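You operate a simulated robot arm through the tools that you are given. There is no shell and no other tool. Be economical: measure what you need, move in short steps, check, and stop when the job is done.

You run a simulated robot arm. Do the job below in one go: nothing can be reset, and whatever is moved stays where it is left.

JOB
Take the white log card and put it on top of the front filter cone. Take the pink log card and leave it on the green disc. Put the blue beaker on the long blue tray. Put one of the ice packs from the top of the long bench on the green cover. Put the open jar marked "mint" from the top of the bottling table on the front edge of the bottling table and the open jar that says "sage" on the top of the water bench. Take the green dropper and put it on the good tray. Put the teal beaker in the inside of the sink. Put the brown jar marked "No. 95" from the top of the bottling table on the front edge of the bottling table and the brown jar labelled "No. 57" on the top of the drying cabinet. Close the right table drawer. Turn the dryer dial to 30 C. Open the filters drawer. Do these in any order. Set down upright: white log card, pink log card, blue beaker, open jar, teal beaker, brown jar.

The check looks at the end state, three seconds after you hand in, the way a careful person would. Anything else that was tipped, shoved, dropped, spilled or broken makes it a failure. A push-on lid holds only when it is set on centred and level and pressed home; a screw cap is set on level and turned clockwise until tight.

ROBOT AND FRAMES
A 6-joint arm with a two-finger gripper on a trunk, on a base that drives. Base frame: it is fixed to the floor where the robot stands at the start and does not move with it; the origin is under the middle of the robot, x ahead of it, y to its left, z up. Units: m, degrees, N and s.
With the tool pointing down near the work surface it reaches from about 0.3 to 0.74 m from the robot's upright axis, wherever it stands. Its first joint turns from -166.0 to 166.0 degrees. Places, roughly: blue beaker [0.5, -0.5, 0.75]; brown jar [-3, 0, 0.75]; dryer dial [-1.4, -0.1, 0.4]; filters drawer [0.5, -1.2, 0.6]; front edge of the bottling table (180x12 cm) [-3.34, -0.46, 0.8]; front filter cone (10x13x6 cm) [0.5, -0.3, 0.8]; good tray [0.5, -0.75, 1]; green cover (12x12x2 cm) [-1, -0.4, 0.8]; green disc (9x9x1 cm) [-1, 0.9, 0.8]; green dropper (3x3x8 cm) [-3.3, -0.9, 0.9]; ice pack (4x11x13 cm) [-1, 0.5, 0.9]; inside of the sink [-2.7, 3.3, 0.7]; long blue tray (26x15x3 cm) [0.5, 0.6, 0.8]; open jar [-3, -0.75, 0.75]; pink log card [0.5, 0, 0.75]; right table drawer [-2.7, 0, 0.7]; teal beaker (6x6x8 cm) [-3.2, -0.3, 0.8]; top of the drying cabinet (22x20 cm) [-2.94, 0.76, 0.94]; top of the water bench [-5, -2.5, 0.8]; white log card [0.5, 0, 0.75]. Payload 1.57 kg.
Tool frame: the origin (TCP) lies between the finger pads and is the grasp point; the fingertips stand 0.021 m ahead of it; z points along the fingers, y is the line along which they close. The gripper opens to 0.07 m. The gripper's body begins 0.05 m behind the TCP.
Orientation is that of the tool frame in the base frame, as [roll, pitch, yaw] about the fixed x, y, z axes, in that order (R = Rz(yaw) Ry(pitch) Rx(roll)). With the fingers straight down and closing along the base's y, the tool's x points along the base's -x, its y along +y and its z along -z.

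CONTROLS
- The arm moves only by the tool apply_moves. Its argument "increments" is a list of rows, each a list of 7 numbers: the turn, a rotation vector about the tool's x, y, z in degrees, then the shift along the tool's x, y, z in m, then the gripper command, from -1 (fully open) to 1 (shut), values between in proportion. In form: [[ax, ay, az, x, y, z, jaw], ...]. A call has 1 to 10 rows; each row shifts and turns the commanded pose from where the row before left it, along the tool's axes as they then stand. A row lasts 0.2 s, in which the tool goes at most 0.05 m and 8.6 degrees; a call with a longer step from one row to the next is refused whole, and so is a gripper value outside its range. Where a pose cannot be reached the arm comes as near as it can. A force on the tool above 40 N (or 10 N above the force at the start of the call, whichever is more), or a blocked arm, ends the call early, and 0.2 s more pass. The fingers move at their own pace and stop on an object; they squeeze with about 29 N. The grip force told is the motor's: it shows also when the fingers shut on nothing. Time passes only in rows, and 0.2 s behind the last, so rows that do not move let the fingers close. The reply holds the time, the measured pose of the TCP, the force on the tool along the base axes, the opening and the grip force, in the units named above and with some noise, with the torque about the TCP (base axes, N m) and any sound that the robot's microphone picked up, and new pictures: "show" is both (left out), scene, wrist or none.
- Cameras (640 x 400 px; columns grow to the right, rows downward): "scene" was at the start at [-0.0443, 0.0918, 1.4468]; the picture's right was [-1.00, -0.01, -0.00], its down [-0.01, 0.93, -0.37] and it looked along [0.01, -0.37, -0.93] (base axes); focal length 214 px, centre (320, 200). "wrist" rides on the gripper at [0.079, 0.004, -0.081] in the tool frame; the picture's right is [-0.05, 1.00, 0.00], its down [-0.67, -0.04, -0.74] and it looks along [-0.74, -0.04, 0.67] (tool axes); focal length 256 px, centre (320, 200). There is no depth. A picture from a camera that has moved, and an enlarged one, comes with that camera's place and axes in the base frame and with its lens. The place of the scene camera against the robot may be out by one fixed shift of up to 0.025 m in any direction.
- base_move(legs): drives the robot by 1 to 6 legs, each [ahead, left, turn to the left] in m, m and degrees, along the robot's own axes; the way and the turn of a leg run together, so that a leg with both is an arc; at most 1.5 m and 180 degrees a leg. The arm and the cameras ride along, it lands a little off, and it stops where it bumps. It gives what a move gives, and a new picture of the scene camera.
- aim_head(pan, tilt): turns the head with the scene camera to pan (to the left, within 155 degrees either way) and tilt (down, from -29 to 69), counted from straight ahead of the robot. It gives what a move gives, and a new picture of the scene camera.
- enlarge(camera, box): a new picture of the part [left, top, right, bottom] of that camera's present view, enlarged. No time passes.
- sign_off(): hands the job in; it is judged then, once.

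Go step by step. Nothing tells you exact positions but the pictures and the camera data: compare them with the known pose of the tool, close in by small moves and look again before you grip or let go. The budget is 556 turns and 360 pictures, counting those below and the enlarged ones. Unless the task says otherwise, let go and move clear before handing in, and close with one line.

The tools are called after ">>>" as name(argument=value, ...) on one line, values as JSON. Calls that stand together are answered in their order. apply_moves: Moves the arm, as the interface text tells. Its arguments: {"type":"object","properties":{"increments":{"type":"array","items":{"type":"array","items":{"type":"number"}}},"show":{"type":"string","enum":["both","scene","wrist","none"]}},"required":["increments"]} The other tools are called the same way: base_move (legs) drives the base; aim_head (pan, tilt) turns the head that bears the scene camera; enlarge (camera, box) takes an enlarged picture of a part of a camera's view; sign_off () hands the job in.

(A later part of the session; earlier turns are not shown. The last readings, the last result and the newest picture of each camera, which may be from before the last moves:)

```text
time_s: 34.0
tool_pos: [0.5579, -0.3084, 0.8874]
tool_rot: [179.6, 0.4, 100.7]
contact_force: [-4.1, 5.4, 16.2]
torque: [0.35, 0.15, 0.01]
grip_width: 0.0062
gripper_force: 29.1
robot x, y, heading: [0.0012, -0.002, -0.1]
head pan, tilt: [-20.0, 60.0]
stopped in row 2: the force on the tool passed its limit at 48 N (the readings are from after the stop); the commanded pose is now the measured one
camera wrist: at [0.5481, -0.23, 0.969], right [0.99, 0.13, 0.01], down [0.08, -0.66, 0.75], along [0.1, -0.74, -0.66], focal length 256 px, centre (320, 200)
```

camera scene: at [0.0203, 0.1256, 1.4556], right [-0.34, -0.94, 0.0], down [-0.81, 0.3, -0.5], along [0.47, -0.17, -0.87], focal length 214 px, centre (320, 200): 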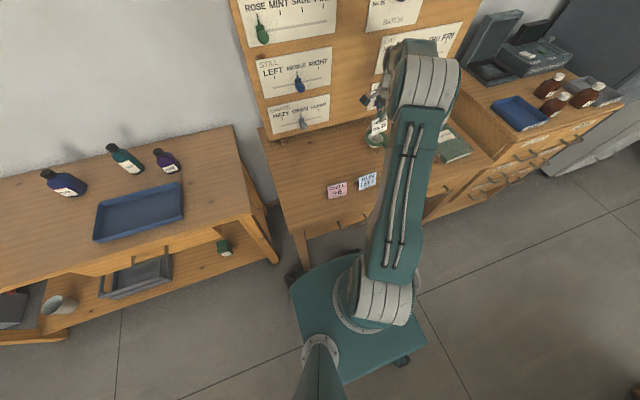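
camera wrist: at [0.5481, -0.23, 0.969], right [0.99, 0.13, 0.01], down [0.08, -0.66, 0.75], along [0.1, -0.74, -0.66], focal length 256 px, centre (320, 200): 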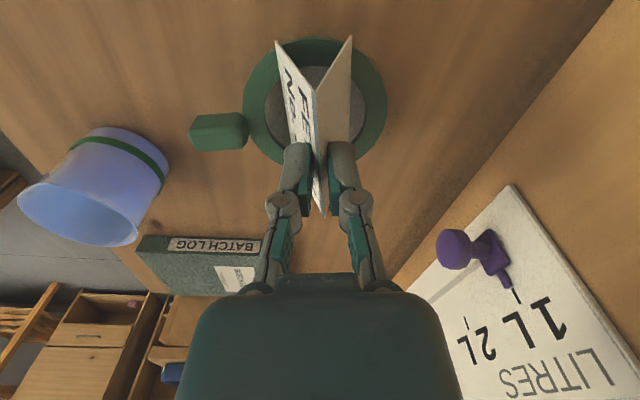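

Contact was firm at TCP z=0.888. I'll ease up slightly, open a little, then back up.

>>> apply_moves(increments=[[0, 0, 0, 0, 0, -0.001, 1], [0, 0, 0, 0, 0, 0, 0.7], [0, 0, 0, 0, 0, 0, 0.4], [0, 0, 0, 0, 0, 0, 0.1], [0, 0, 0, 0, 0, 0, 0.1]], show="wrist")

>>> apply_moves(increments=[[0, 0, 0, 0, 0, -0.015, 0.1], [0, 0, 0, 0, 0, -0.03, 0.1], [0, 0, 0, 0, 0, -0.04, 0.1], [0, 0, 0, 0, 0, -0.04, 0.1]], show="wrist")

```text
time_s: 35.2
tool_pos: [0.5575, -0.3111, 0.8874]
tool_rot: [179.7, 0.3, 100.5]
contact_force: [0.2, -0.6, 0.2]
torque: [-0.01, 0.03, 0.02]
grip_width: 0.0315
gripper_force: 0.0
robot x, y, heading: [-0.0015, -0.0022, -0.1]
head pan, tilt: [-20.0, 60.0]
camera wrist: at [0.5483, -0.2314, 0.9675], right [0.99, 0.13, 0.01], down [0.08, -0.66, 0.75], along [0.1, -0.74, -0.66], focal length 256 px, centre (320, 200)
```

wrist: 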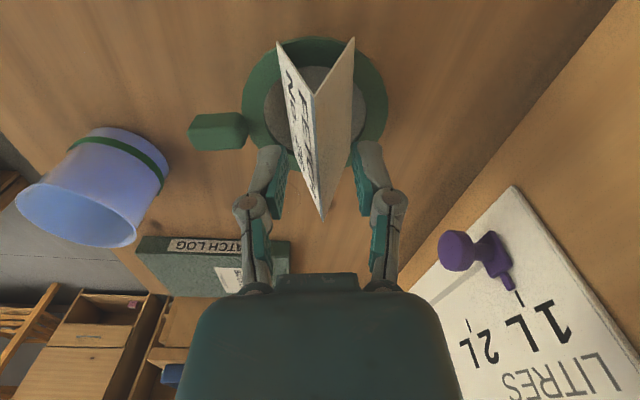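

```text
time_s: 36.2
tool_pos: [0.558, -0.3103, 1.0108]
tool_rot: [179.8, 0.3, 100.5]
contact_force: [1.1, 0.1, 0.5]
torque: [0.02, 0.02, 0.0]
grip_width: 0.0317
gripper_force: 0.1
robot x, y, heading: [-0.0026, -0.0009, -0.4]
head pan, tilt: [-20.0, 60.0]
camera wrist: at [0.5486, -0.231, 1.0924], right [0.99, 0.13, 0.0], down [0.08, -0.66, 0.75], along [0.1, -0.74, -0.66], focal length 256 px, centre (320, 200)
```

wrist: 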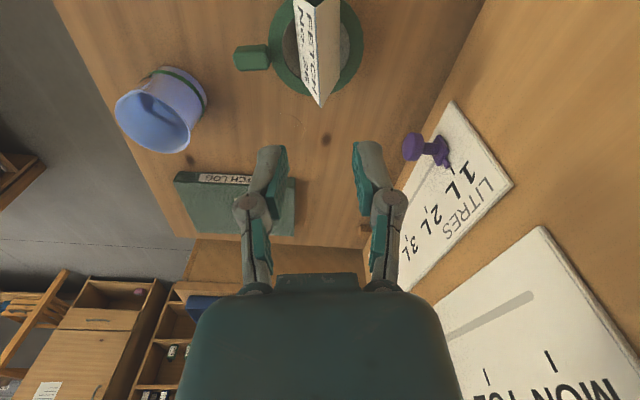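

The white card stands on the cone. Next is the blue beaker; I'll check its shape.

>>> enlarge(camera="wrist", box=[80, 40, 240, 180])

>>> apply_moves(increments=[[0, 0, 0, 0, -0.04, 0, -1], [0, 0, 0, 0, -0.04, 0, -1], [0, 0, 0, 0, -0.04, 0, -1], [0, 0, 0, 0, -0.03, 0, -1], [0, 0, 0, 0, 0, 0, -1]], show="wrist")

```text
2.86 times, centred on (160, 110) of wrist
camera zoom: at [0.5486, -0.231, 1.0924], right [0.99, 0.13, 0.0], down [0.08, -0.66, 0.75], along [0.1, -0.74, -0.66], focal length 731 px, centre (777, 457)
```

zoom: 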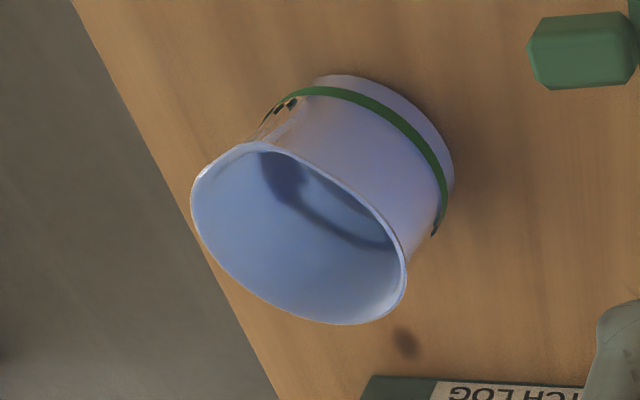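

```text
time_s: 37.4
tool_pos: [0.41, -0.3374, 1.011]
tool_rot: [179.6, 0.3, 100.5]
contact_force: [0.1, 0.2, -0.1]
torque: [0.0, 0.0, 0.0]
grip_width: 0.0698
gripper_force: 0.1
robot x, y, heading: [-0.0018, 0.001, 0.0]
head pan, tilt: [-20.0, 60.0]
camera wrist: at [0.3997, -0.2585, 1.0918], right [0.99, 0.13, 0.01], down [0.08, -0.66, 0.75], along [0.1, -0.74, -0.66], focal length 256 px, centre (320, 200)
```

wrist: 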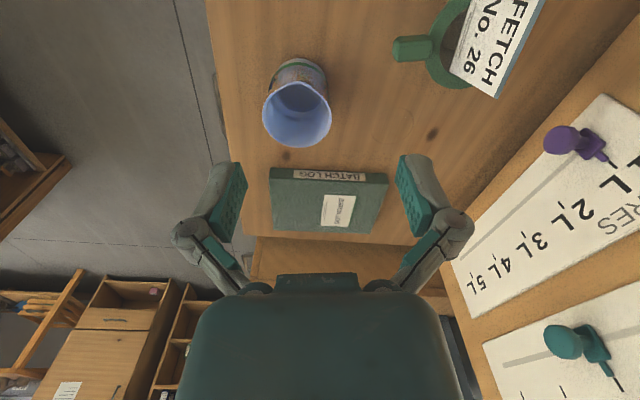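

The beaker is ~70 mm wide with its rim at (0.396, -0.397, 0.852), too wide to straddle. I'll pinch its wall on the robot side.

>>> apply_moves(increments=[[0, 0, 0, -0.0187, -0.0195, 0.027, -1], [0, 0, 0, -0.0187, -0.0195, 0.027, -1], [0, 0, 0, -0.0187, -0.0195, 0.037, -1], [0, 0, 0, 0, 0, 0, -1]], show="wrist")

```text
time_s: 38.4
tool_pos: [0.3637, -0.4034, 0.9213]
tool_rot: [179.6, 0.3, 100.5]
contact_force: [0.2, 0.0, -0.4]
torque: [0.03, 0.01, -0.02]
grip_width: 0.0699
gripper_force: 0.0
robot x, y, heading: [-0.0015, -0.0021, -0.0]
head pan, tilt: [-20.0, 60.0]
camera wrist: at [0.3532, -0.3242, 1.0015], right [0.99, 0.13, 0.01], down [0.08, -0.66, 0.75], along [0.1, -0.74, -0.66], focal length 256 px, centre (320, 200)
```

wrist: 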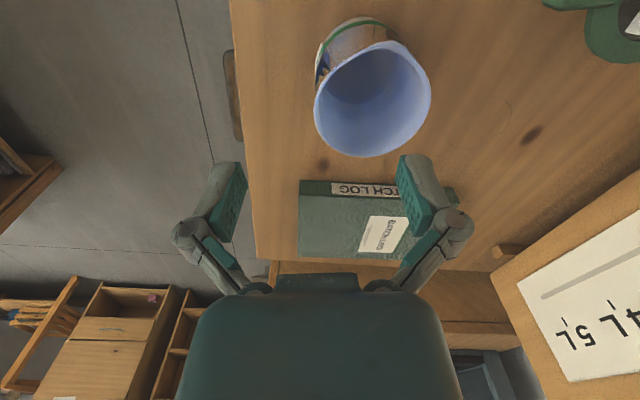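

Aligned with the near wall. I'll descend around the wall and close.

>>> apply_moves(increments=[[0, 0, 0, 0, 0, 0.03, -1], [0, 0, 0, 0, 0, 0.03, -1], [0, 0, 0, 0, 0, 0.022, -1], [0, 0, 0, 0, 0, 0, -1]], show="wrist")

>>> apply_moves(increments=[[0, 0, 0, 0, 0, 0, 0.5], [0, 0, 0, 0, 0, 0, 1], [0, 0, 0, 0, 0, 0, 1], [0, 0, 0, 0, 0, 0, 1]], show="wrist")

```text
time_s: 39.4
tool_pos: [0.3629, -0.4042, 0.8378]
tool_rot: [179.8, 0.2, 100.5]
contact_force: [0.1, 0.0, -0.2]
torque: [0.0, 0.0, 0.0]
grip_width: 0.07
gripper_force: 0.1
robot x, y, heading: [0.0029, 0.0024, 0.2]
head pan, tilt: [-20.0, 60.0]
camera wrist: at [0.3533, -0.3253, 0.9185], right [0.99, 0.13, 0.01], down [0.08, -0.66, 0.75], along [0.1, -0.74, -0.66], focal length 256 px, centre (320, 200)
```

wrist: 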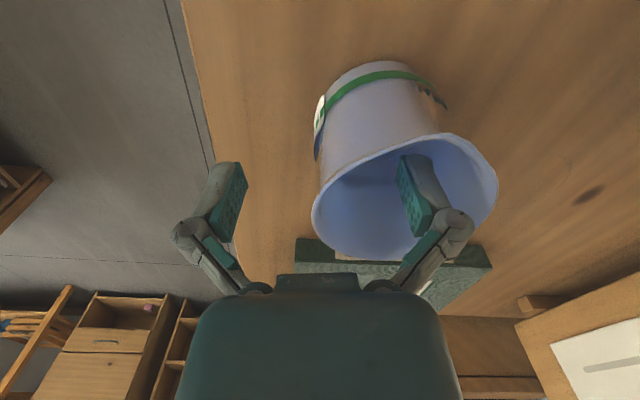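

```text
time_s: 40.4
tool_pos: [0.3632, -0.405, 0.8383]
tool_rot: [179.6, 0.5, 100.5]
contact_force: [0.5, -2.6, 9.5]
torque: [-0.02, -0.02, 0.02]
grip_width: 0.0058
gripper_force: 28.9
robot x, y, heading: [0.0006, 0.0011, 0.1]
head pan, tilt: [-20.0, 60.0]
camera wrist: at [0.3533, -0.3253, 0.9193], right [0.99, 0.13, 0.01], down [0.08, -0.66, 0.75], along [0.1, -0.74, -0.66], focal length 256 px, centre (320, 200)
```

wrist: 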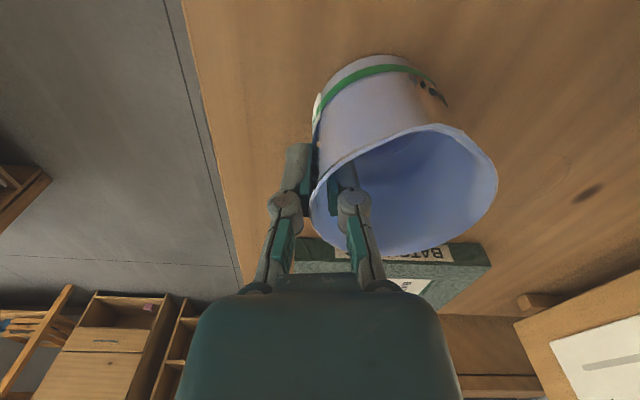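

Wall pinched. Lifting.

>>> apply_moves(increments=[[0, 0, 0, 0, 0, -0.01, 1], [0, 0, 0, 0, 0, -0.03, 1], [0, 0, 0, 0, 0, -0.04, 1], [0, 0, 0, 0, 0, -0.05, 1], [0, 0, 0, 0, 0, -0.05, 1], [0, 0, 0, 0, 0, -0.04, 1]], show="wrist")

```text
time_s: 41.8
tool_pos: [0.3613, -0.404, 1.059]
tool_rot: [179.7, 0.2, 100.5]
contact_force: [0.6, -0.1, -0.2]
torque: [0.0, 0.01, 0.03]
grip_width: 0.0058
gripper_force: 28.9
robot x, y, heading: [-0.0034, -0.0033, 0.3]
head pan, tilt: [-20.0, 60.0]
camera wrist: at [0.3521, -0.3241, 1.1396], right [0.99, 0.13, 0.0], down [0.08, -0.66, 0.75], along [0.1, -0.74, -0.66], focal length 256 px, centre (320, 200)
```

wrist: 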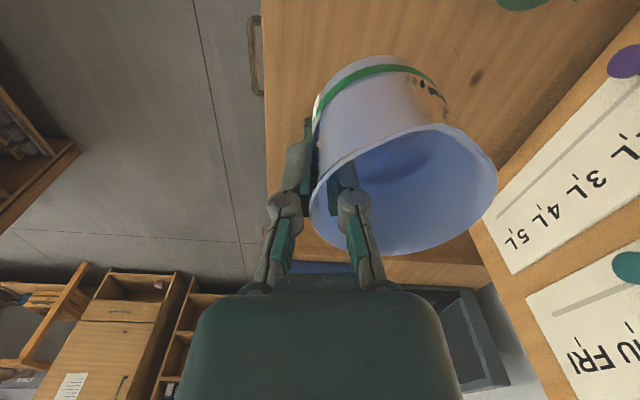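

Beaker held firmly. Driving left toward the tray.

>>> base_move(legs=[[0, 0.5, 0]])

>>> aim_head(pan=0, tilt=60)

```text
time_s: 44.7
tool_pos: [0.3612, 0.0923, 1.0581]
tool_rot: [179.7, 0.2, 100.6]
contact_force: [0.6, -0.6, -1.0]
torque: [-0.01, 0.03, 0.01]
grip_width: 0.0058
gripper_force: 28.6
robot x, y, heading: [-0.0044, 0.4984, -0.0]
head pan, tilt: [-20.0, 60.0]
camera scene: at [0.0188, 0.6191, 1.4559], right [-0.34, -0.94, 0.0], down [-0.81, 0.3, -0.5], along [0.47, -0.17, -0.87], focal length 214 px, centre (320, 200)
```

scene: 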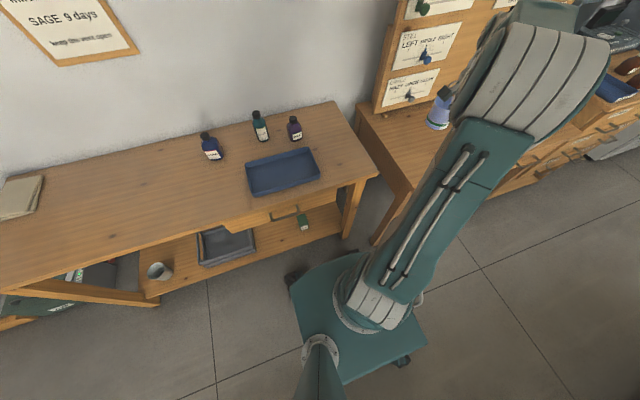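

```text
time_s: 45.5
tool_pos: [0.3619, 0.0955, 1.0586]
tool_rot: [179.7, 0.3, 100.6]
contact_force: [0.4, 0.1, -0.2]
torque: [-0.03, 0.02, 0.03]
grip_width: 0.006
gripper_force: 28.8
robot x, y, heading: [-0.0011, 0.4954, 0.4]
head pan, tilt: [0.0, 60.0]
camera scene: at [0.0227, 0.645, 1.4557], right [0.0, -1.0, 0.0], down [-0.87, 0.0, -0.5], along [0.5, 0.0, -0.87], focal length 214 px, centre (320, 200)
```

scene: 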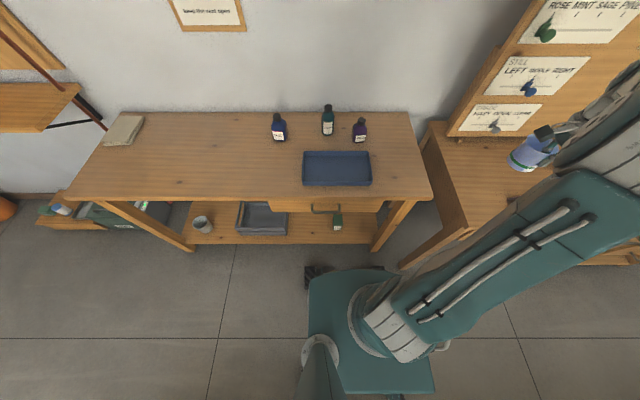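

Tray centre is near (0.55, 0.58). Swinging the beaker over it.

>>> apply_moves(increments=[[0, 0, 0, 0.04, 0.02, 0, 1], [0, 0, 0, 0.04, 0.02, 0, 1], [0, 0, 0, 0.04, 0.02, 0, 1], [0, 0, 0, 0.04, 0.02, 0, 1], [0, 0, 0, 0.04, 0.02, 0, 1], [0, 0, 0, 0.04, 0.02, 0, 1], [0, 0, 0, 0.04, 0.02, 0, 1], [0, 0, 0, 0.04, 0.02, 0, 1], [0, 0, 0, 0.04, 0.02, 0, 1], [0, 0, 0, 0, 0, 0, 1]], show="both")

```text
time_s: 47.7
tool_pos: [0.4715, 0.4843, 1.0587]
tool_rot: [179.7, 0.4, 100.6]
contact_force: [-0.5, -0.8, -1.7]
torque: [0.01, 0.04, 0.0]
grip_width: 0.0059
gripper_force: 28.4
robot x, y, heading: [0.0042, 0.4951, 0.0]
head pan, tilt: [0.0, 60.0]
camera scene: at [0.0231, 0.6472, 1.4554], right [0.0, -1.0, 0.0], down [-0.87, 0.0, -0.5], along [0.5, 0.0, -0.87], focal length 214 px, centre (320, 200)
camera wrist: at [0.4623, 0.5637, 1.1389], right [0.99, 0.13, 0.0], down [0.08, -0.66, 0.75], along [0.1, -0.74, -0.66], focal length 256 px, centre (320, 200)
```

scene: 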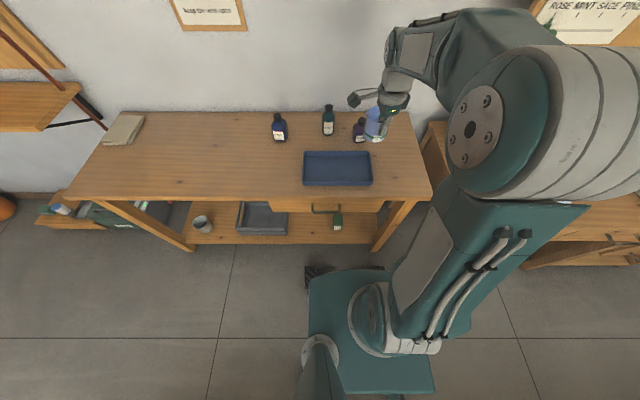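
wrist: 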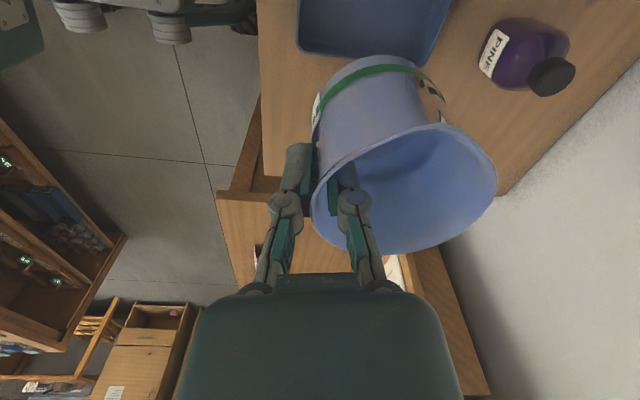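

Tray spans x 0.452–0.614 with its near edge at y≈0.453. Moving to its centre and lowering.

>>> apply_moves(increments=[[0, 0, 0, 0.0415, 0.023, 0, 1], [0, 0, 0, 0.0415, 0.023, 0, 1], [0, 0, 0, 0, 0, 0.04, 1], [0, 0, 0, 0, 0, 0.04, 1], [0, 0, 0, 0, 0, 0.04, 1], [0, 0, 0, 0, 0, 0.04, 1], [0, 0, 0, 0, 0, 0, 1]], show="both")

```text
time_s: 49.3
tool_pos: [0.5044, 0.5725, 0.8969]
tool_rot: [179.7, 0.3, 100.6]
contact_force: [0.5, 0.3, -0.8]
torque: [0.0, 0.03, 0.02]
grip_width: 0.0061
gripper_force: 29.3
robot x, y, heading: [0.0005, 0.4968, 0.2]
head pan, tilt: [0.0, 60.0]
camera scene: at [0.0235, 0.6479, 1.4553], right [0.0, -1.0, 0.0], down [-0.87, 0.0, -0.5], along [0.5, 0.0, -0.87], focal length 214 px, centre (320, 200)
camera wrist: at [0.4938, 0.6521, 0.9769], right [0.99, 0.13, 0.01], down [0.08, -0.66, 0.75], along [0.1, -0.74, -0.66], focal length 256 px, centre (320, 200)
```

scene: 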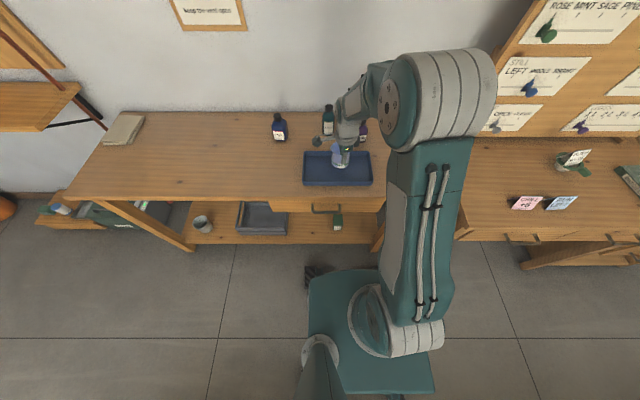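
wrist: 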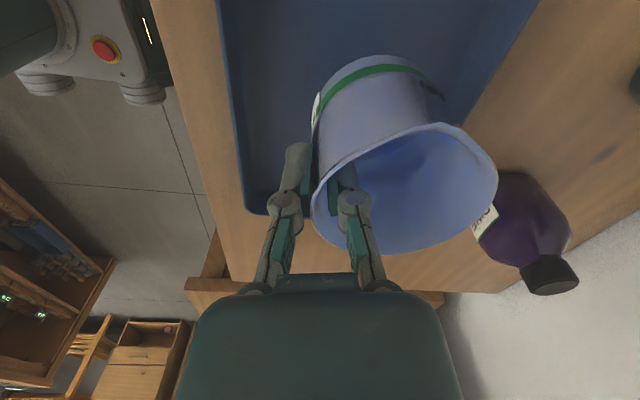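

>>> apply_moves(increments=[[0, 0, 0, 0, 0, 0.02, 1], [0, 0, 0, 0, 0, 0.015, 1], [0, 0, 0, 0, 0, 0.004, 1], [0, 0, 0, 0, 0, 0, 1]], show="none")

>>> apply_moves(increments=[[0, 0, 0, 0, 0, 0.004, 1], [0, 0, 0, 0, 0, 0, 1]], show="none")

>>> apply_moves(increments=[[0, 0, 0, 0, 0, 0.003, 1], [0, 0, 0, 0, 0, 0, 1]], show="wrist")

```text
time_s: 50.3
tool_pos: [0.5034, 0.5726, 0.8592]
tool_rot: [179.4, 0.4, 100.5]
contact_force: [-1.2, -1.2, 29.5]
torque: [0.05, -0.02, 0.12]
grip_width: 0.0057
gripper_force: 29.1
robot x, y, heading: [-0.0058, 0.4954, 0.2]
head pan, tilt: [0.0, 60.0]
```

```text
time_s: 50.9
tool_pos: [0.505, 0.5727, 0.8539]
tool_rot: [179.5, 0.5, 100.5]
contact_force: [5.7, -0.3, 27.3]
torque: [0.1, -0.6, 0.1]
grip_width: 0.0063
gripper_force: 29.4
robot x, y, heading: [0.0004, 0.4987, -0.2]
head pan, tilt: [0.0, 60.0]
```

```text
time_s: 51.5
tool_pos: [0.5035, 0.5719, 0.8515]
tool_rot: [179.6, 0.4, 100.5]
contact_force: [5.0, -0.2, 27.5]
torque: [0.17, -0.51, 0.12]
grip_width: 0.0061
gripper_force: 28.7
robot x, y, heading: [-0.0002, 0.4981, 0.3]
head pan, tilt: [0.0, 60.0]
camera wrist: at [0.4936, 0.6514, 0.9323], right [0.99, 0.13, 0.01], down [0.08, -0.66, 0.75], along [0.1, -0.74, -0.66], focal length 256 px, centre (320, 200)
```

wrist: 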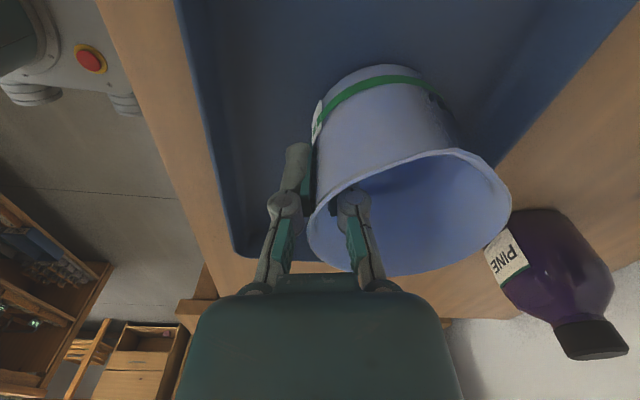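

Beaker is on the tray floor. Releasing and rising.

>>> apply_moves(increments=[[0, 0, 0, 0, 0, -0.004, 0.95], [0, 0, 0, 0, 0, 0, 0.7], [0, 0, 0, 0, 0, 0, 0.5], [0, 0, 0, 0, 0, 0, 0.3], [0, 0, 0, 0, 0, 0, 0.3], [0, 0, 0, 0, 0, -0.03, 0.3], [0, 0, 0, 0, 0, -0.04, 0.3], [0, 0, 0, 0, 0, -0.04, 0.3], [0, 0, 0, 0, 0, -0.04, 0.3]], show="wrist")

```text
time_s: 53.5
tool_pos: [0.5027, 0.573, 1.0042]
tool_rot: [179.8, 0.4, 100.6]
contact_force: [0.7, 0.0, 0.1]
torque: [-0.01, 0.01, -0.02]
grip_width: 0.0247
gripper_force: 0.0
robot x, y, heading: [0.0017, 0.4998, 0.1]
head pan, tilt: [0.0, 60.0]
camera wrist: at [0.493, 0.6527, 1.0852], right [0.99, 0.13, 0.0], down [0.08, -0.66, 0.75], along [0.1, -0.74, -0.66], focal length 256 px, centre (320, 200)
```

wrist: 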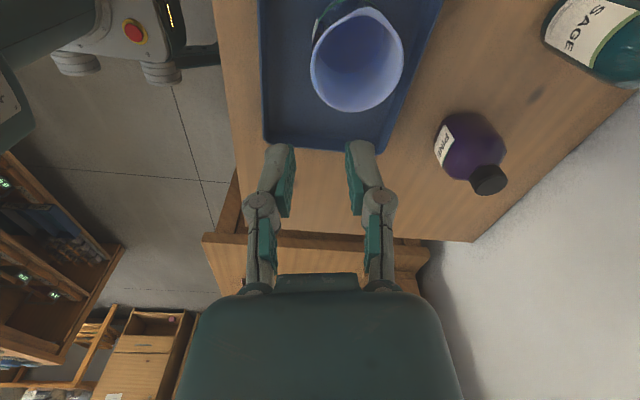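

The blue beaker stands in the tray. Next is the pink card; I'll swing over it.

>>> apply_moves(increments=[[0, 0, 6.8, 0, 0, 0, -1], [0, 0, 6.8, 0, 0, 0, -1], [0, 0, 0, -0.0494, -0.0055, 0, -1], [0, 0, 0, -0.0494, -0.0055, 0, -1], [0, 0, 0, -0.0494, -0.0055, 0, -1], [0, 0, 0, -0.0494, -0.0055, 0, -1], [0, 0, 0, -0.0494, -0.0055, 0, -1], [0, 0, 0, -0.0494, -0.0055, 0, -1], [0, 0, 0, -0.0494, -0.0055, 0, -1], [0, 0, 0, -0.0494, -0.0055, 0, -1]], show="none")

>>> apply_moves(increments=[[0, 0, 0, -0.048, -0.0055, 0.01, -1], [0, 0, 0, -0.048, -0.0055, 0.01, -1], [0, 0, 0, -0.048, -0.0055, 0.01, -1], [0, 0, 0, -0.048, -0.0055, 0.01, -1], [0, 0, 0, -0.048, -0.0055, 0.01, -1], [0, 0, 0, 0, 0, 0.02, -1], [0, 0, 0, 0, 0, 0, -1]], show="wrist")

```text
time_s: 55.7
tool_pos: [0.438, 0.1769, 1.0064]
tool_rot: [179.8, 0.2, 87.1]
contact_force: [0.2, -0.2, -0.1]
torque: [0.0, -0.03, -0.05]
grip_width: 0.0703
gripper_force: 0.0
robot x, y, heading: [-0.0006, 0.4977, 0.2]
head pan, tilt: [0.0, 60.0]
```

```text
time_s: 57.3
tool_pos: [0.3986, -0.0599, 0.9382]
tool_rot: [179.7, 0.3, 87.0]
contact_force: [-0.4, -0.2, 1.0]
torque: [0.02, 0.0, 0.03]
grip_width: 0.07
gripper_force: 0.0
robot x, y, heading: [-0.0019, 0.4962, 0.3]
head pan, tilt: [0.0, 60.0]
camera wrist: at [0.4072, 0.0203, 1.0187], right [0.99, -0.1, 0.01], down [-0.07, -0.66, 0.75], along [-0.07, -0.74, -0.66], focal length 256 px, centre (320, 200)
```

wrist: 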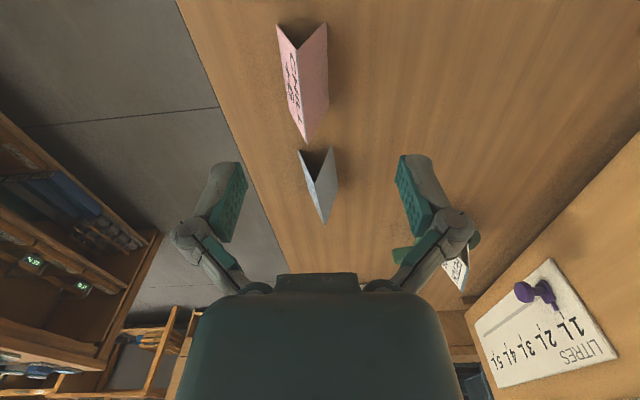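

Pink ridge centre is at (0.385, -0.0725). I'll align, descend so only the ridge is pinched, and close.

>>> apply_moves(increments=[[0, 0, 1, -0.0133, -0.0129, 0.02, -1], [0, 0, 0, 0, 0, 0.035, -1], [0, 0, 0, 0, 0, 0.038, -1], [0, 0, 0, 0, 0, 0, -1]], show="wrist")

```text
time_s: 58.3
tool_pos: [0.3866, -0.0733, 0.8446]
tool_rot: [179.5, 0.1, 86.0]
contact_force: [-1.0, 0.4, 0.6]
torque: [0.0, -0.01, 0.0]
grip_width: 0.0702
gripper_force: 0.1
robot x, y, heading: [0.0012, 0.4942, 0.2]
head pan, tilt: [0.0, 60.0]
camera wrist: at [0.3961, 0.007, 0.9253], right [0.99, -0.12, 0.01], down [-0.09, -0.66, 0.75], along [-0.09, -0.74, -0.66], focal length 256 px, centre (320, 200)
```

wrist: 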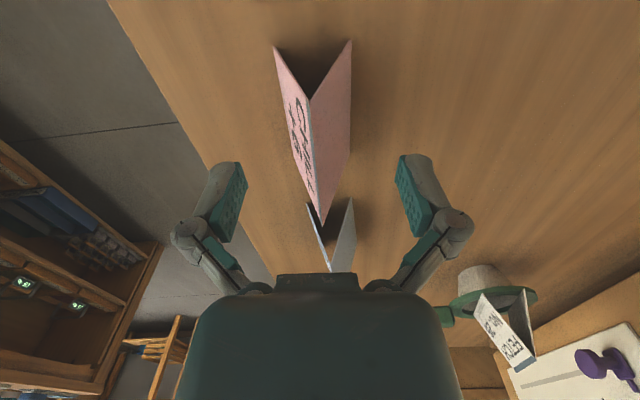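

>>> apply_moves(increments=[[0, 0, 0, 0, -0.0015, 0, 0], [0, 0, 0, 0, 0, 0, 1], [0, 0, 0, 0, 0, 0, 1], [0, 0, 0, 0, 0, 0, 1], [0, 0, 0, 0, 0, -0.01, 1], [0, 0, 0, 0, 0, -0.02, 1], [0, 0, 0, 0, 0, -0.03, 1], [0, 0, 0, 0, 0, 0, 1]], show="wrist")

```text
time_s: 60.1
tool_pos: [0.3853, -0.0717, 0.9043]
tool_rot: [179.7, 0.2, 85.9]
contact_force: [0.0, -0.2, 0.2]
torque: [0.0, 0.02, 0.0]
grip_width: 0.0079
gripper_force: 28.8
robot x, y, heading: [0.0022, 0.4955, -0.1]
head pan, tilt: [0.0, 60.0]
camera wrist: at [0.3946, 0.0072, 0.9857], right [0.99, -0.12, 0.01], down [-0.09, -0.66, 0.75], along [-0.09, -0.74, -0.66], focal length 256 px, centre (320, 200)
```

wrist: 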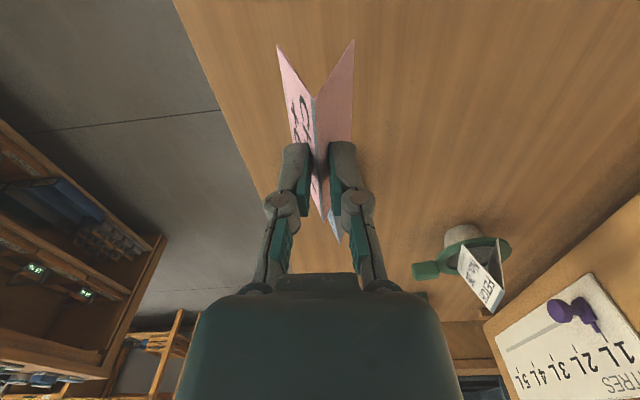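

Pink card held. I'll lift and tuck the arm, then back off and turn round to the long bench.

>>> apply_moves(increments=[[0, 0, 0, 0, 0, -0.05, 1], [0, 0, 0, 0, 0, -0.05, 1], [0, 0, 0, 0, 0, -0.05, 1], [0, 0, 0, 0.045, -0.01, 0, 1], [0, 0, 0, 0.045, -0.01, 0, 1], [0, 0, 0, 0.045, -0.01, 0, 1], [0, 0, 0, 0.045, -0.01, 0, 1], [0, 0, 0, 0.045, -0.01, 0, 1], [0, 0, 0, 0.045, -0.01, 0, 1], [0, 0, 0, 0.04, -0.01, 0, 1]], show="none")

>>> base_move(legs=[[-0.25, 0, 0], [0, 0, 175], [0, 0, 5]])

```text
time_s: 62.3
tool_pos: [0.3347, 0.2458, 1.0532]
tool_rot: [179.6, 0.4, 86.0]
contact_force: [1.5, -0.1, 0.1]
torque: [-0.01, 0.02, 0.04]
grip_width: 0.0078
gripper_force: 29.4
robot x, y, heading: [-0.0028, 0.4975, -0.0]
head pan, tilt: [0.0, 60.0]
```

```text
time_s: 71.8
tool_pos: [-0.5805, 0.7526, 1.0543]
tool_rot: [179.5, 0.3, -94.5]
contact_force: [0.6, -0.2, 0.2]
torque: [0.0, 0.01, -0.02]
grip_width: 0.0067
gripper_force: 28.8
robot x, y, heading: [-0.2443, 0.4944, 179.5]
head pan, tilt: [0.0, 60.0]
camera scene: at [-0.2418, 0.3381, 1.4555], right [0.01, 1.0, 0.0], down [0.87, -0.01, -0.5], along [-0.5, 0.0, -0.87], focal length 214 px, centre (320, 200)
```

scene: 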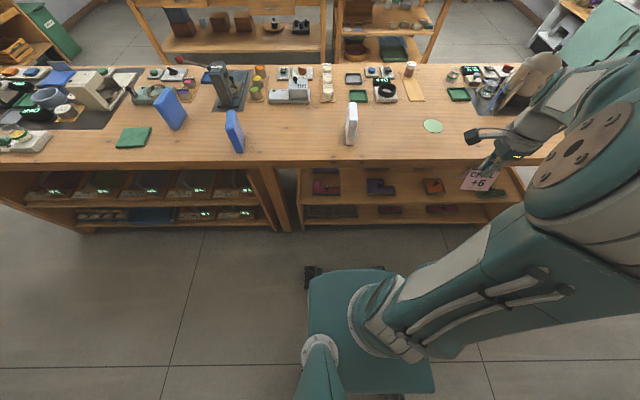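

Bench is clear in view; the green disc is near (-1.007, 0.849). Moving closer.

>>> base_move(legs=[[0.2, -0.1, 0]])

>>> apply_moves(increments=[[0, 0, 0, 0, 0, 0, 1]], show="wrist")

```text
time_s: 73.5
tool_pos: [-0.7787, 0.8518, 1.0541]
tool_rot: [179.6, 0.4, -94.8]
contact_force: [0.6, -0.7, -0.7]
torque: [0.0, 0.03, -0.02]
grip_width: 0.0067
gripper_force: 29.4
robot x, y, heading: [-0.45, 0.5939, 179.1]
head pan, tilt: [0.0, 60.0]
camera scene: at [-0.4411, 0.4354, 1.4551], right [0.01, 1.0, 0.0], down [0.87, -0.01, -0.5], along [-0.5, 0.01, -0.87], focal length 214 px, centre (320, 200)
```

scene: 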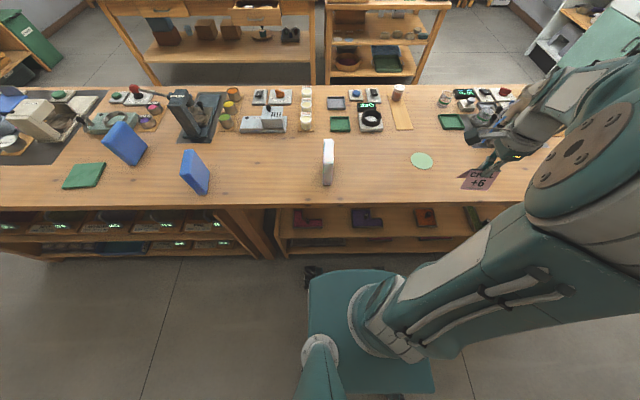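

```text
time_s: 73.8
tool_pos: [-0.779, 0.855, 1.0528]
tool_rot: [179.5, 0.3, -94.7]
contact_force: [-0.4, -0.1, 0.4]
torque: [0.02, -0.02, -0.01]
grip_width: 0.0062
gripper_force: 29.0
robot x, y, heading: [-0.4467, 0.5923, 179.3]
head pan, tilt: [0.0, 60.0]
camera wrist: at [-0.7881, 0.7772, 1.1348], right [-0.99, 0.14, 0.01], down [0.09, 0.66, 0.75], along [0.1, 0.74, -0.66], focal length 256 px, centre (320, 200)
```

wrist: 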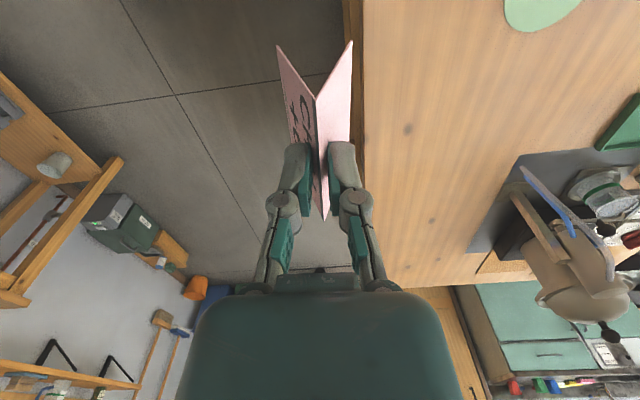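

>>> apply_moves(increments=[[0, 0, 0, 0.017, 0.042, 0.01, 1], [0, 0, 0, 0.017, 0.042, 0.014, 1], [0, 0, 0, 0.017, 0.042, 0.014, 1], [0, 0, 0, 0.017, 0.042, 0.014, 1], [0, 0, 0, 0, 0, 0, 1]], show="wrist")

```text
time_s: 75.0
tool_pos: [-0.9523, 0.8004, 1.0027]
tool_rot: [179.7, 0.3, -94.9]
contact_force: [-0.3, 0.3, 0.0]
torque: [-0.02, 0.01, -0.02]
grip_width: 0.0065
gripper_force: 29.2
robot x, y, heading: [-0.4426, 0.5946, 179.4]
head pan, tilt: [0.0, 60.0]
camera wrist: at [-0.9624, 0.7214, 1.0836], right [-0.99, 0.14, 0.01], down [0.1, 0.66, 0.75], along [0.1, 0.74, -0.66], focal length 256 px, centre (320, 200)
```

wrist: 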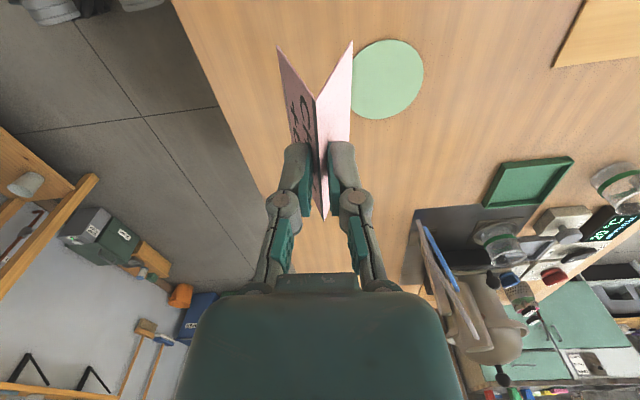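

Disc centre is (-1.023, 0.862), top z≈0.775. Moving the card over it.

>>> apply_moves(increments=[[0, 0, 0, -0.0277, 0.0378, 0.02, 1], [0, 0, 0, -0.0277, 0.0378, 0.03, 1], [0, 0, 0, 0, 0, 0.04, 1], [0, 0, 0, 0, 0, 0, 1]], show="wrist")

>>> enlarge(camera="wrist", box=[220, 0, 420, 125])

```text
refused: row 1 steps farther than a row can; nothing moved
```

```text
3.20 times, centred on (320, 62) of wrist
camera zoom: at [-0.9624, 0.7214, 1.0836], right [-0.99, 0.14, 0.01], down [0.1, 0.66, 0.75], along [0.1, 0.74, -0.66], focal length 819 px, centre (320, 640)
```

zoom: 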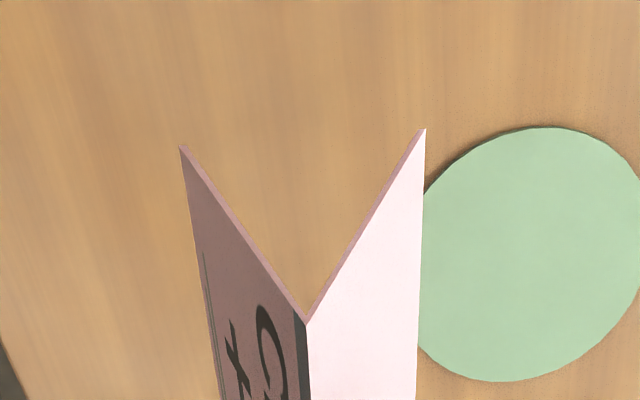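

>>> apply_moves(increments=[[0, 0, 0, -0.0277, 0.0378, 0.0, 1], [0, 0, 0, -0.0277, 0.0378, 0.0, 1], [0, 0, 0, 0, 0, 0.04, 1], [0, 0, 0, 0, 0, 0.045, 1], [0, 0, 0, 0, 0, 0, 1]], show="none")

>>> enlarge(camera="wrist", box=[220, 0, 420, 125])

```text
time_s: 76.2
tool_pos: [-1.0235, 0.8634, 0.9185]
tool_rot: [179.6, 0.3, -94.8]
contact_force: [0.7, 0.0, -0.3]
torque: [0.0, 0.02, 0.01]
grip_width: 0.0063
gripper_force: 29.5
robot x, y, heading: [-0.4464, 0.5996, 179.4]
head pan, tilt: [0.0, 60.0]
```

```text
3.20 times, centred on (320, 62) of wrist
camera zoom: at [-1.0325, 0.7844, 0.9989], right [-0.99, 0.14, 0.01], down [0.1, 0.66, 0.75], along [0.1, 0.74, -0.66], focal length 819 px, centre (320, 640)
```

zoom: 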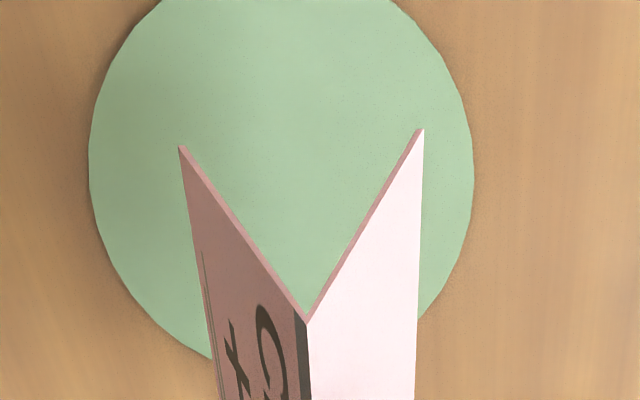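

>>> apply_moves(increments=[[0, 0, 0, 0.004, -0.004, 0.015, 1], [0, 0, 0, 0, 0, 0.015, 1], [0, 0, 0, 0, 0, 0, 1]], show="none")

>>> enlarge(camera="wrist", box=[220, 0, 420, 125])

```text
time_s: 77.0
tool_pos: [-1.0198, 0.8583, 0.8878]
tool_rot: [179.7, 0.3, -94.7]
contact_force: [1.0, 0.3, 0.1]
torque: [-0.01, 0.0, 0.02]
grip_width: 0.0065
gripper_force: 29.1
robot x, y, heading: [-0.4451, 0.5973, 179.3]
head pan, tilt: [0.0, 60.0]
```

```text
3.20 times, centred on (320, 62) of wrist
camera zoom: at [-1.0289, 0.78, 0.9692], right [-0.99, 0.14, 0.01], down [0.09, 0.66, 0.75], along [0.1, 0.74, -0.66], focal length 819 px, centre (320, 640)
```

zoom: 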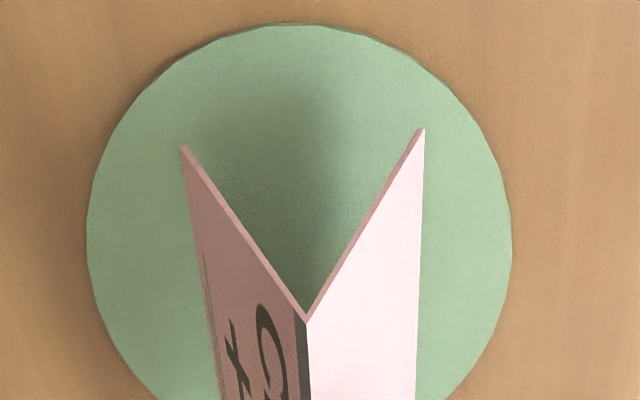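

>>> apply_moves(increments=[[0, 0, 0, 0.001, -0.003, 0.012, 1], [0, 0, 0, 0, 0, 0.01, 1], [0, 0, 0, 0, 0, 0, 1]], show="none")

>>> apply_moves(increments=[[0, 0, 0, 0, 0, 0.004, 1], [0, 0, 0, 0, 0, 0, 1]], show="none")

>>> apply_moves(increments=[[0, 0, 0, 0, 0, 0.003, 1], [0, 0, 0, 0, 0, 0, 1]], show="wrist")

```text
time_s: 77.8
tool_pos: [-1.0175, 0.8583, 0.8688]
tool_rot: [179.3, 0.4, -94.9]
contact_force: [2.5, -0.8, 23.9]
torque: [-0.06, -0.01, 0.01]
grip_width: 0.0066
gripper_force: 28.5
robot x, y, heading: [-0.4465, 0.6, 179.1]
head pan, tilt: [0.0, 60.0]
```

```text
time_s: 78.3
tool_pos: [-1.0196, 0.8586, 0.8686]
tool_rot: [179.0, 0.6, -94.7]
contact_force: [5.1, -2.1, 15.2]
torque: [-0.18, -0.06, 0.0]
grip_width: 0.0064
gripper_force: 28.8
robot x, y, heading: [-0.4451, 0.597, 179.0]
head pan, tilt: [0.0, 60.0]
stopped in row 2: the force on the tool passed its limit at 44 N (the readings are from after the stop); the commanded pose is now the measured one
```

```text
time_s: 79.0
tool_pos: [-1.0205, 0.8592, 0.8705]
tool_rot: [178.8, 0.6, -94.7]
contact_force: [4.0, -1.7, 14.6]
torque: [-0.23, -0.05, 0.03]
grip_width: 0.0061
gripper_force: 28.6
robot x, y, heading: [-0.4468, 0.5954, 179.2]
head pan, tilt: [0.0, 60.0]
stopped in row 2: the force on the tool passed its limit at 41 N (the readings are from after the stop); the commanded pose is now the measured one
camera wrist: at [-1.0288, 0.7795, 0.9498], right [-0.99, 0.13, 0.02], down [0.11, 0.65, 0.75], along [0.09, 0.75, -0.66], focal length 256 px, centre (320, 200)
```

wrist: 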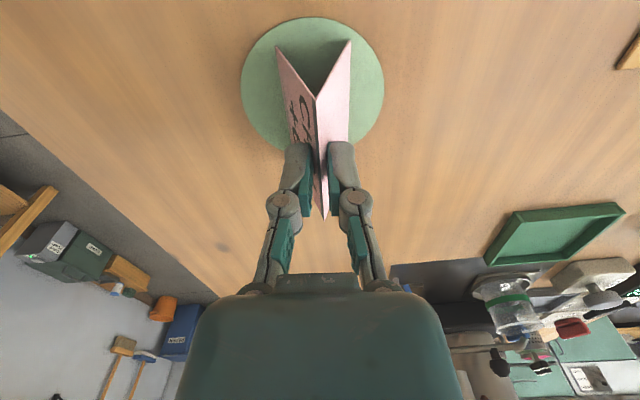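

Card rests on the disc. Releasing gently and rising.

>>> apply_moves(increments=[[0, 0, 0, 0, 0, -0.001, 0.9], [0, 0, 0, 0, 0, 0, 0.6], [0, 0, 0, 0, 0, 0, 0.3], [0, 0, 0, 0, 0, 0, 0.1], [0, 0, 0, 0, 0, 0, 0.1], [0, 0, 0, 0, 0, -0.02, 0.1], [0, 0, 0, 0, 0, -0.04, 0.1], [0, 0, 0, 0, 0, -0.05, 0.1]], show="wrist")

```text
time_s: 80.8
tool_pos: [-1.0197, 0.8586, 0.9779]
tool_rot: [179.0, 0.6, -94.8]
contact_force: [1.2, -0.3, -0.6]
torque: [0.05, 0.03, -0.01]
grip_width: 0.0316
gripper_force: 0.0
robot x, y, heading: [-0.4453, 0.596, 179.1]
head pan, tilt: [0.0, 60.0]
camera wrist: at [-1.0271, 0.7781, 1.0591], right [-0.99, 0.14, 0.02], down [0.1, 0.65, 0.75], along [0.09, 0.75, -0.66], focal length 256 px, centre (320, 200)
```

wrist: 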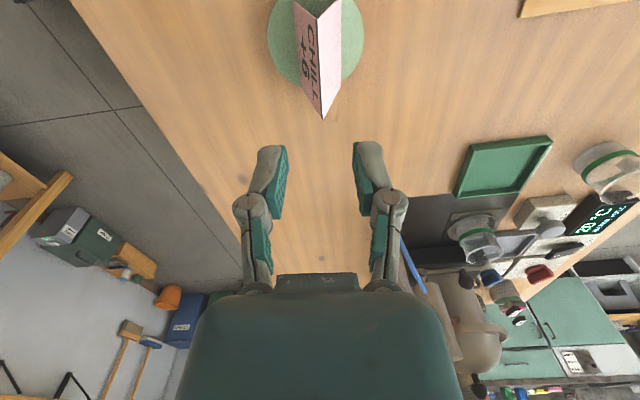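

>>> enlarge(camera="wrist", box=[240, 0, 400, 130])

>>> enlarge(camera="scene", box=[300, 100, 460, 220])

```text
3.08 times, centred on (320, 65) of wrist
camera zoom: at [-1.0271, 0.7781, 1.0591], right [-0.99, 0.14, 0.02], down [0.1, 0.65, 0.75], along [0.09, 0.75, -0.66], focal length 788 px, centre (320, 615)
```

zoom: 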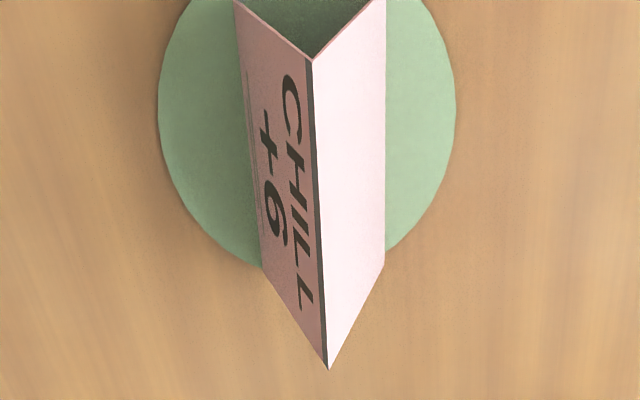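

```text
3.33 times, centred on (380, 160) of scene
camera zoom: at [-0.4425, 0.4391, 1.4555], right [0.01, 1.0, 0.0], down [0.87, -0.01, -0.5], along [-0.5, 0.01, -0.87], focal length 715 px, centre (120, 333)
```

zoom: 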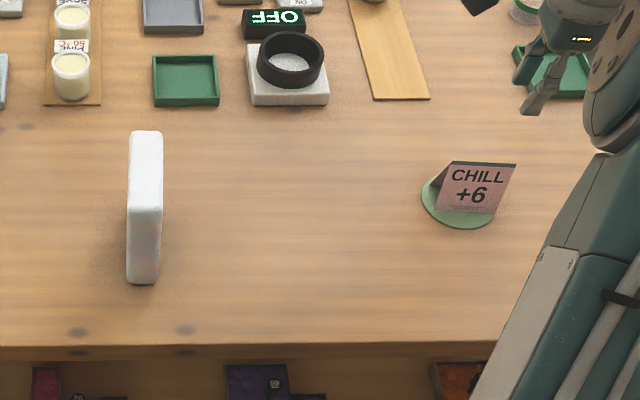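

The pink card stands properly on the disc. Next is the white ice pack; I'll rotate the wrist and move above it.

>>> apply_moves(increments=[[0, 0, -8.6, 0, 0, -0.03, -1], [0, 0, -8.6, 0, 0, -0.03, -1], [0, 0, -8.6, 0, 0, -0.03, -1], [0, 0, -8.6, 0, 0, -0.03, -1], [0, 0, -8.6, 0, 0, 0, -1], [0, 0, -8.6, 0, 0, 0, -1], [0, 0, -8.6, 0, 0, 0, -1], [0, 0, -8.6, 0, 0, 0, -1], [0, 0, -8.6, 0, 0, 0, -1], [0, 0, -8.6, 0, 0, 0, -1]], show="none")

>>> apply_moves(increments=[[0, 0, -8, 0, 0.0, 0, -1], [0, 0, 0, 0.005, -0.045, 0, -1], [0, 0, 0, 0.005, -0.045, 0, -1], [0, 0, 0, 0.005, -0.045, 0, -1], [0, 0, 0, 0.005, -0.045, 0, -1], [0, 0, 0, 0, 0, 0, -1]], show="wrist")

```text
time_s: 83.0
tool_pos: [-1.0162, 0.8563, 1.099]
tool_rot: [-179.5, 1.1, -8.6]
contact_force: [0.5, 0.2, -0.2]
torque: [0.01, 0.0, 0.02]
grip_width: 0.07
gripper_force: 0.0
robot x, y, heading: [-0.4481, 0.5968, 179.1]
head pan, tilt: [0.0, 60.0]
```

```text
time_s: 84.4
tool_pos: [-0.9891, 1.0196, 1.0955]
tool_rot: [-179.4, 1.1, -0.7]
contact_force: [-0.7, -0.2, -0.1]
torque: [0.01, 0.0, 0.0]
grip_width: 0.07
gripper_force: 0.0
out of reach, approached as far as the arm can: row 5
robot x, y, heading: [-0.4478, 0.5969, 179.1]
head pan, tilt: [0.0, 60.0]
camera wrist: at [-0.9078, 1.0141, 1.1761], right [-0.07, -1.0, -0.01], down [-0.65, 0.04, 0.76], along [-0.76, 0.06, -0.65], focal length 256 px, centre (320, 200)
```

wrist: 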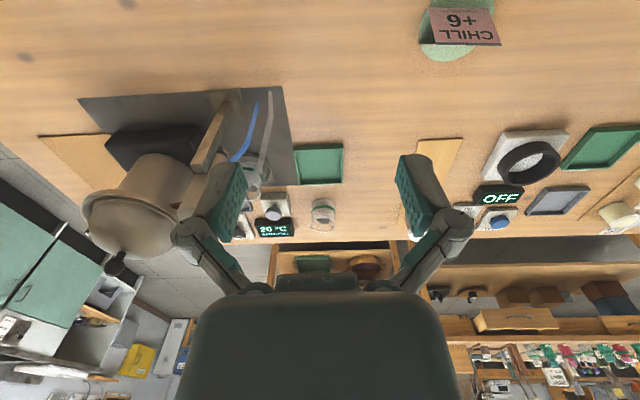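

I moved the wrong way along y. Going back over the ice pack and levelling the tool.

>>> apply_moves(increments=[[-0.6, 1.1, 0, 0, 0.05, 0, -1], [0, 0, 0, 0, 0.05, 0, -1], [0, 0, 0, 0, 0.05, 0, -1], [0, 0, 0, 0, 0.05, 0, -1], [0, 0, 0, 0, 0.05, 0, -1], [0, 0, 0, 0, 0.05, 0, -1], [0, 0, 0, 0, 0.05, 0, -1], [0, 0, 0, 0, 0.05, 0, -1], [0, 0, 0, 0, 0.05, 0, -1], [0, 0, 0, 0, 0.05, 0, -1]], show="wrist")

```text
time_s: 86.6
tool_pos: [-0.9944, 0.5176, 1.0941]
tool_rot: [-179.8, 0.0, -0.8]
contact_force: [-0.6, -0.8, 0.0]
torque: [0.03, -0.01, 0.0]
grip_width: 0.0697
gripper_force: 0.1
robot x, y, heading: [-0.4484, 0.596, 179.5]
head pan, tilt: [0.0, 60.0]
camera wrist: at [-0.9143, 0.5118, 1.1761], right [-0.07, -1.0, 0.0], down [-0.67, 0.04, 0.75], along [-0.74, 0.05, -0.67], focal length 256 px, centre (320, 200)
```

wrist: 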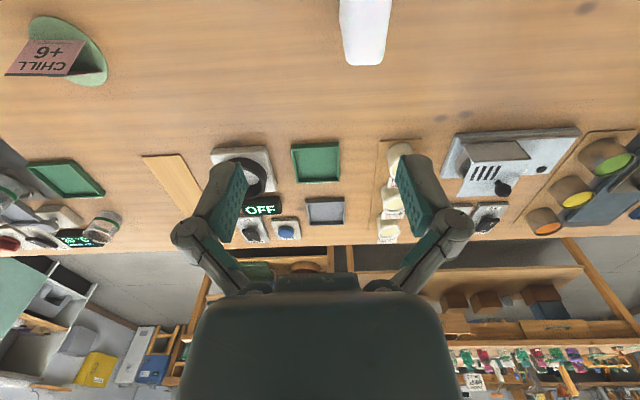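

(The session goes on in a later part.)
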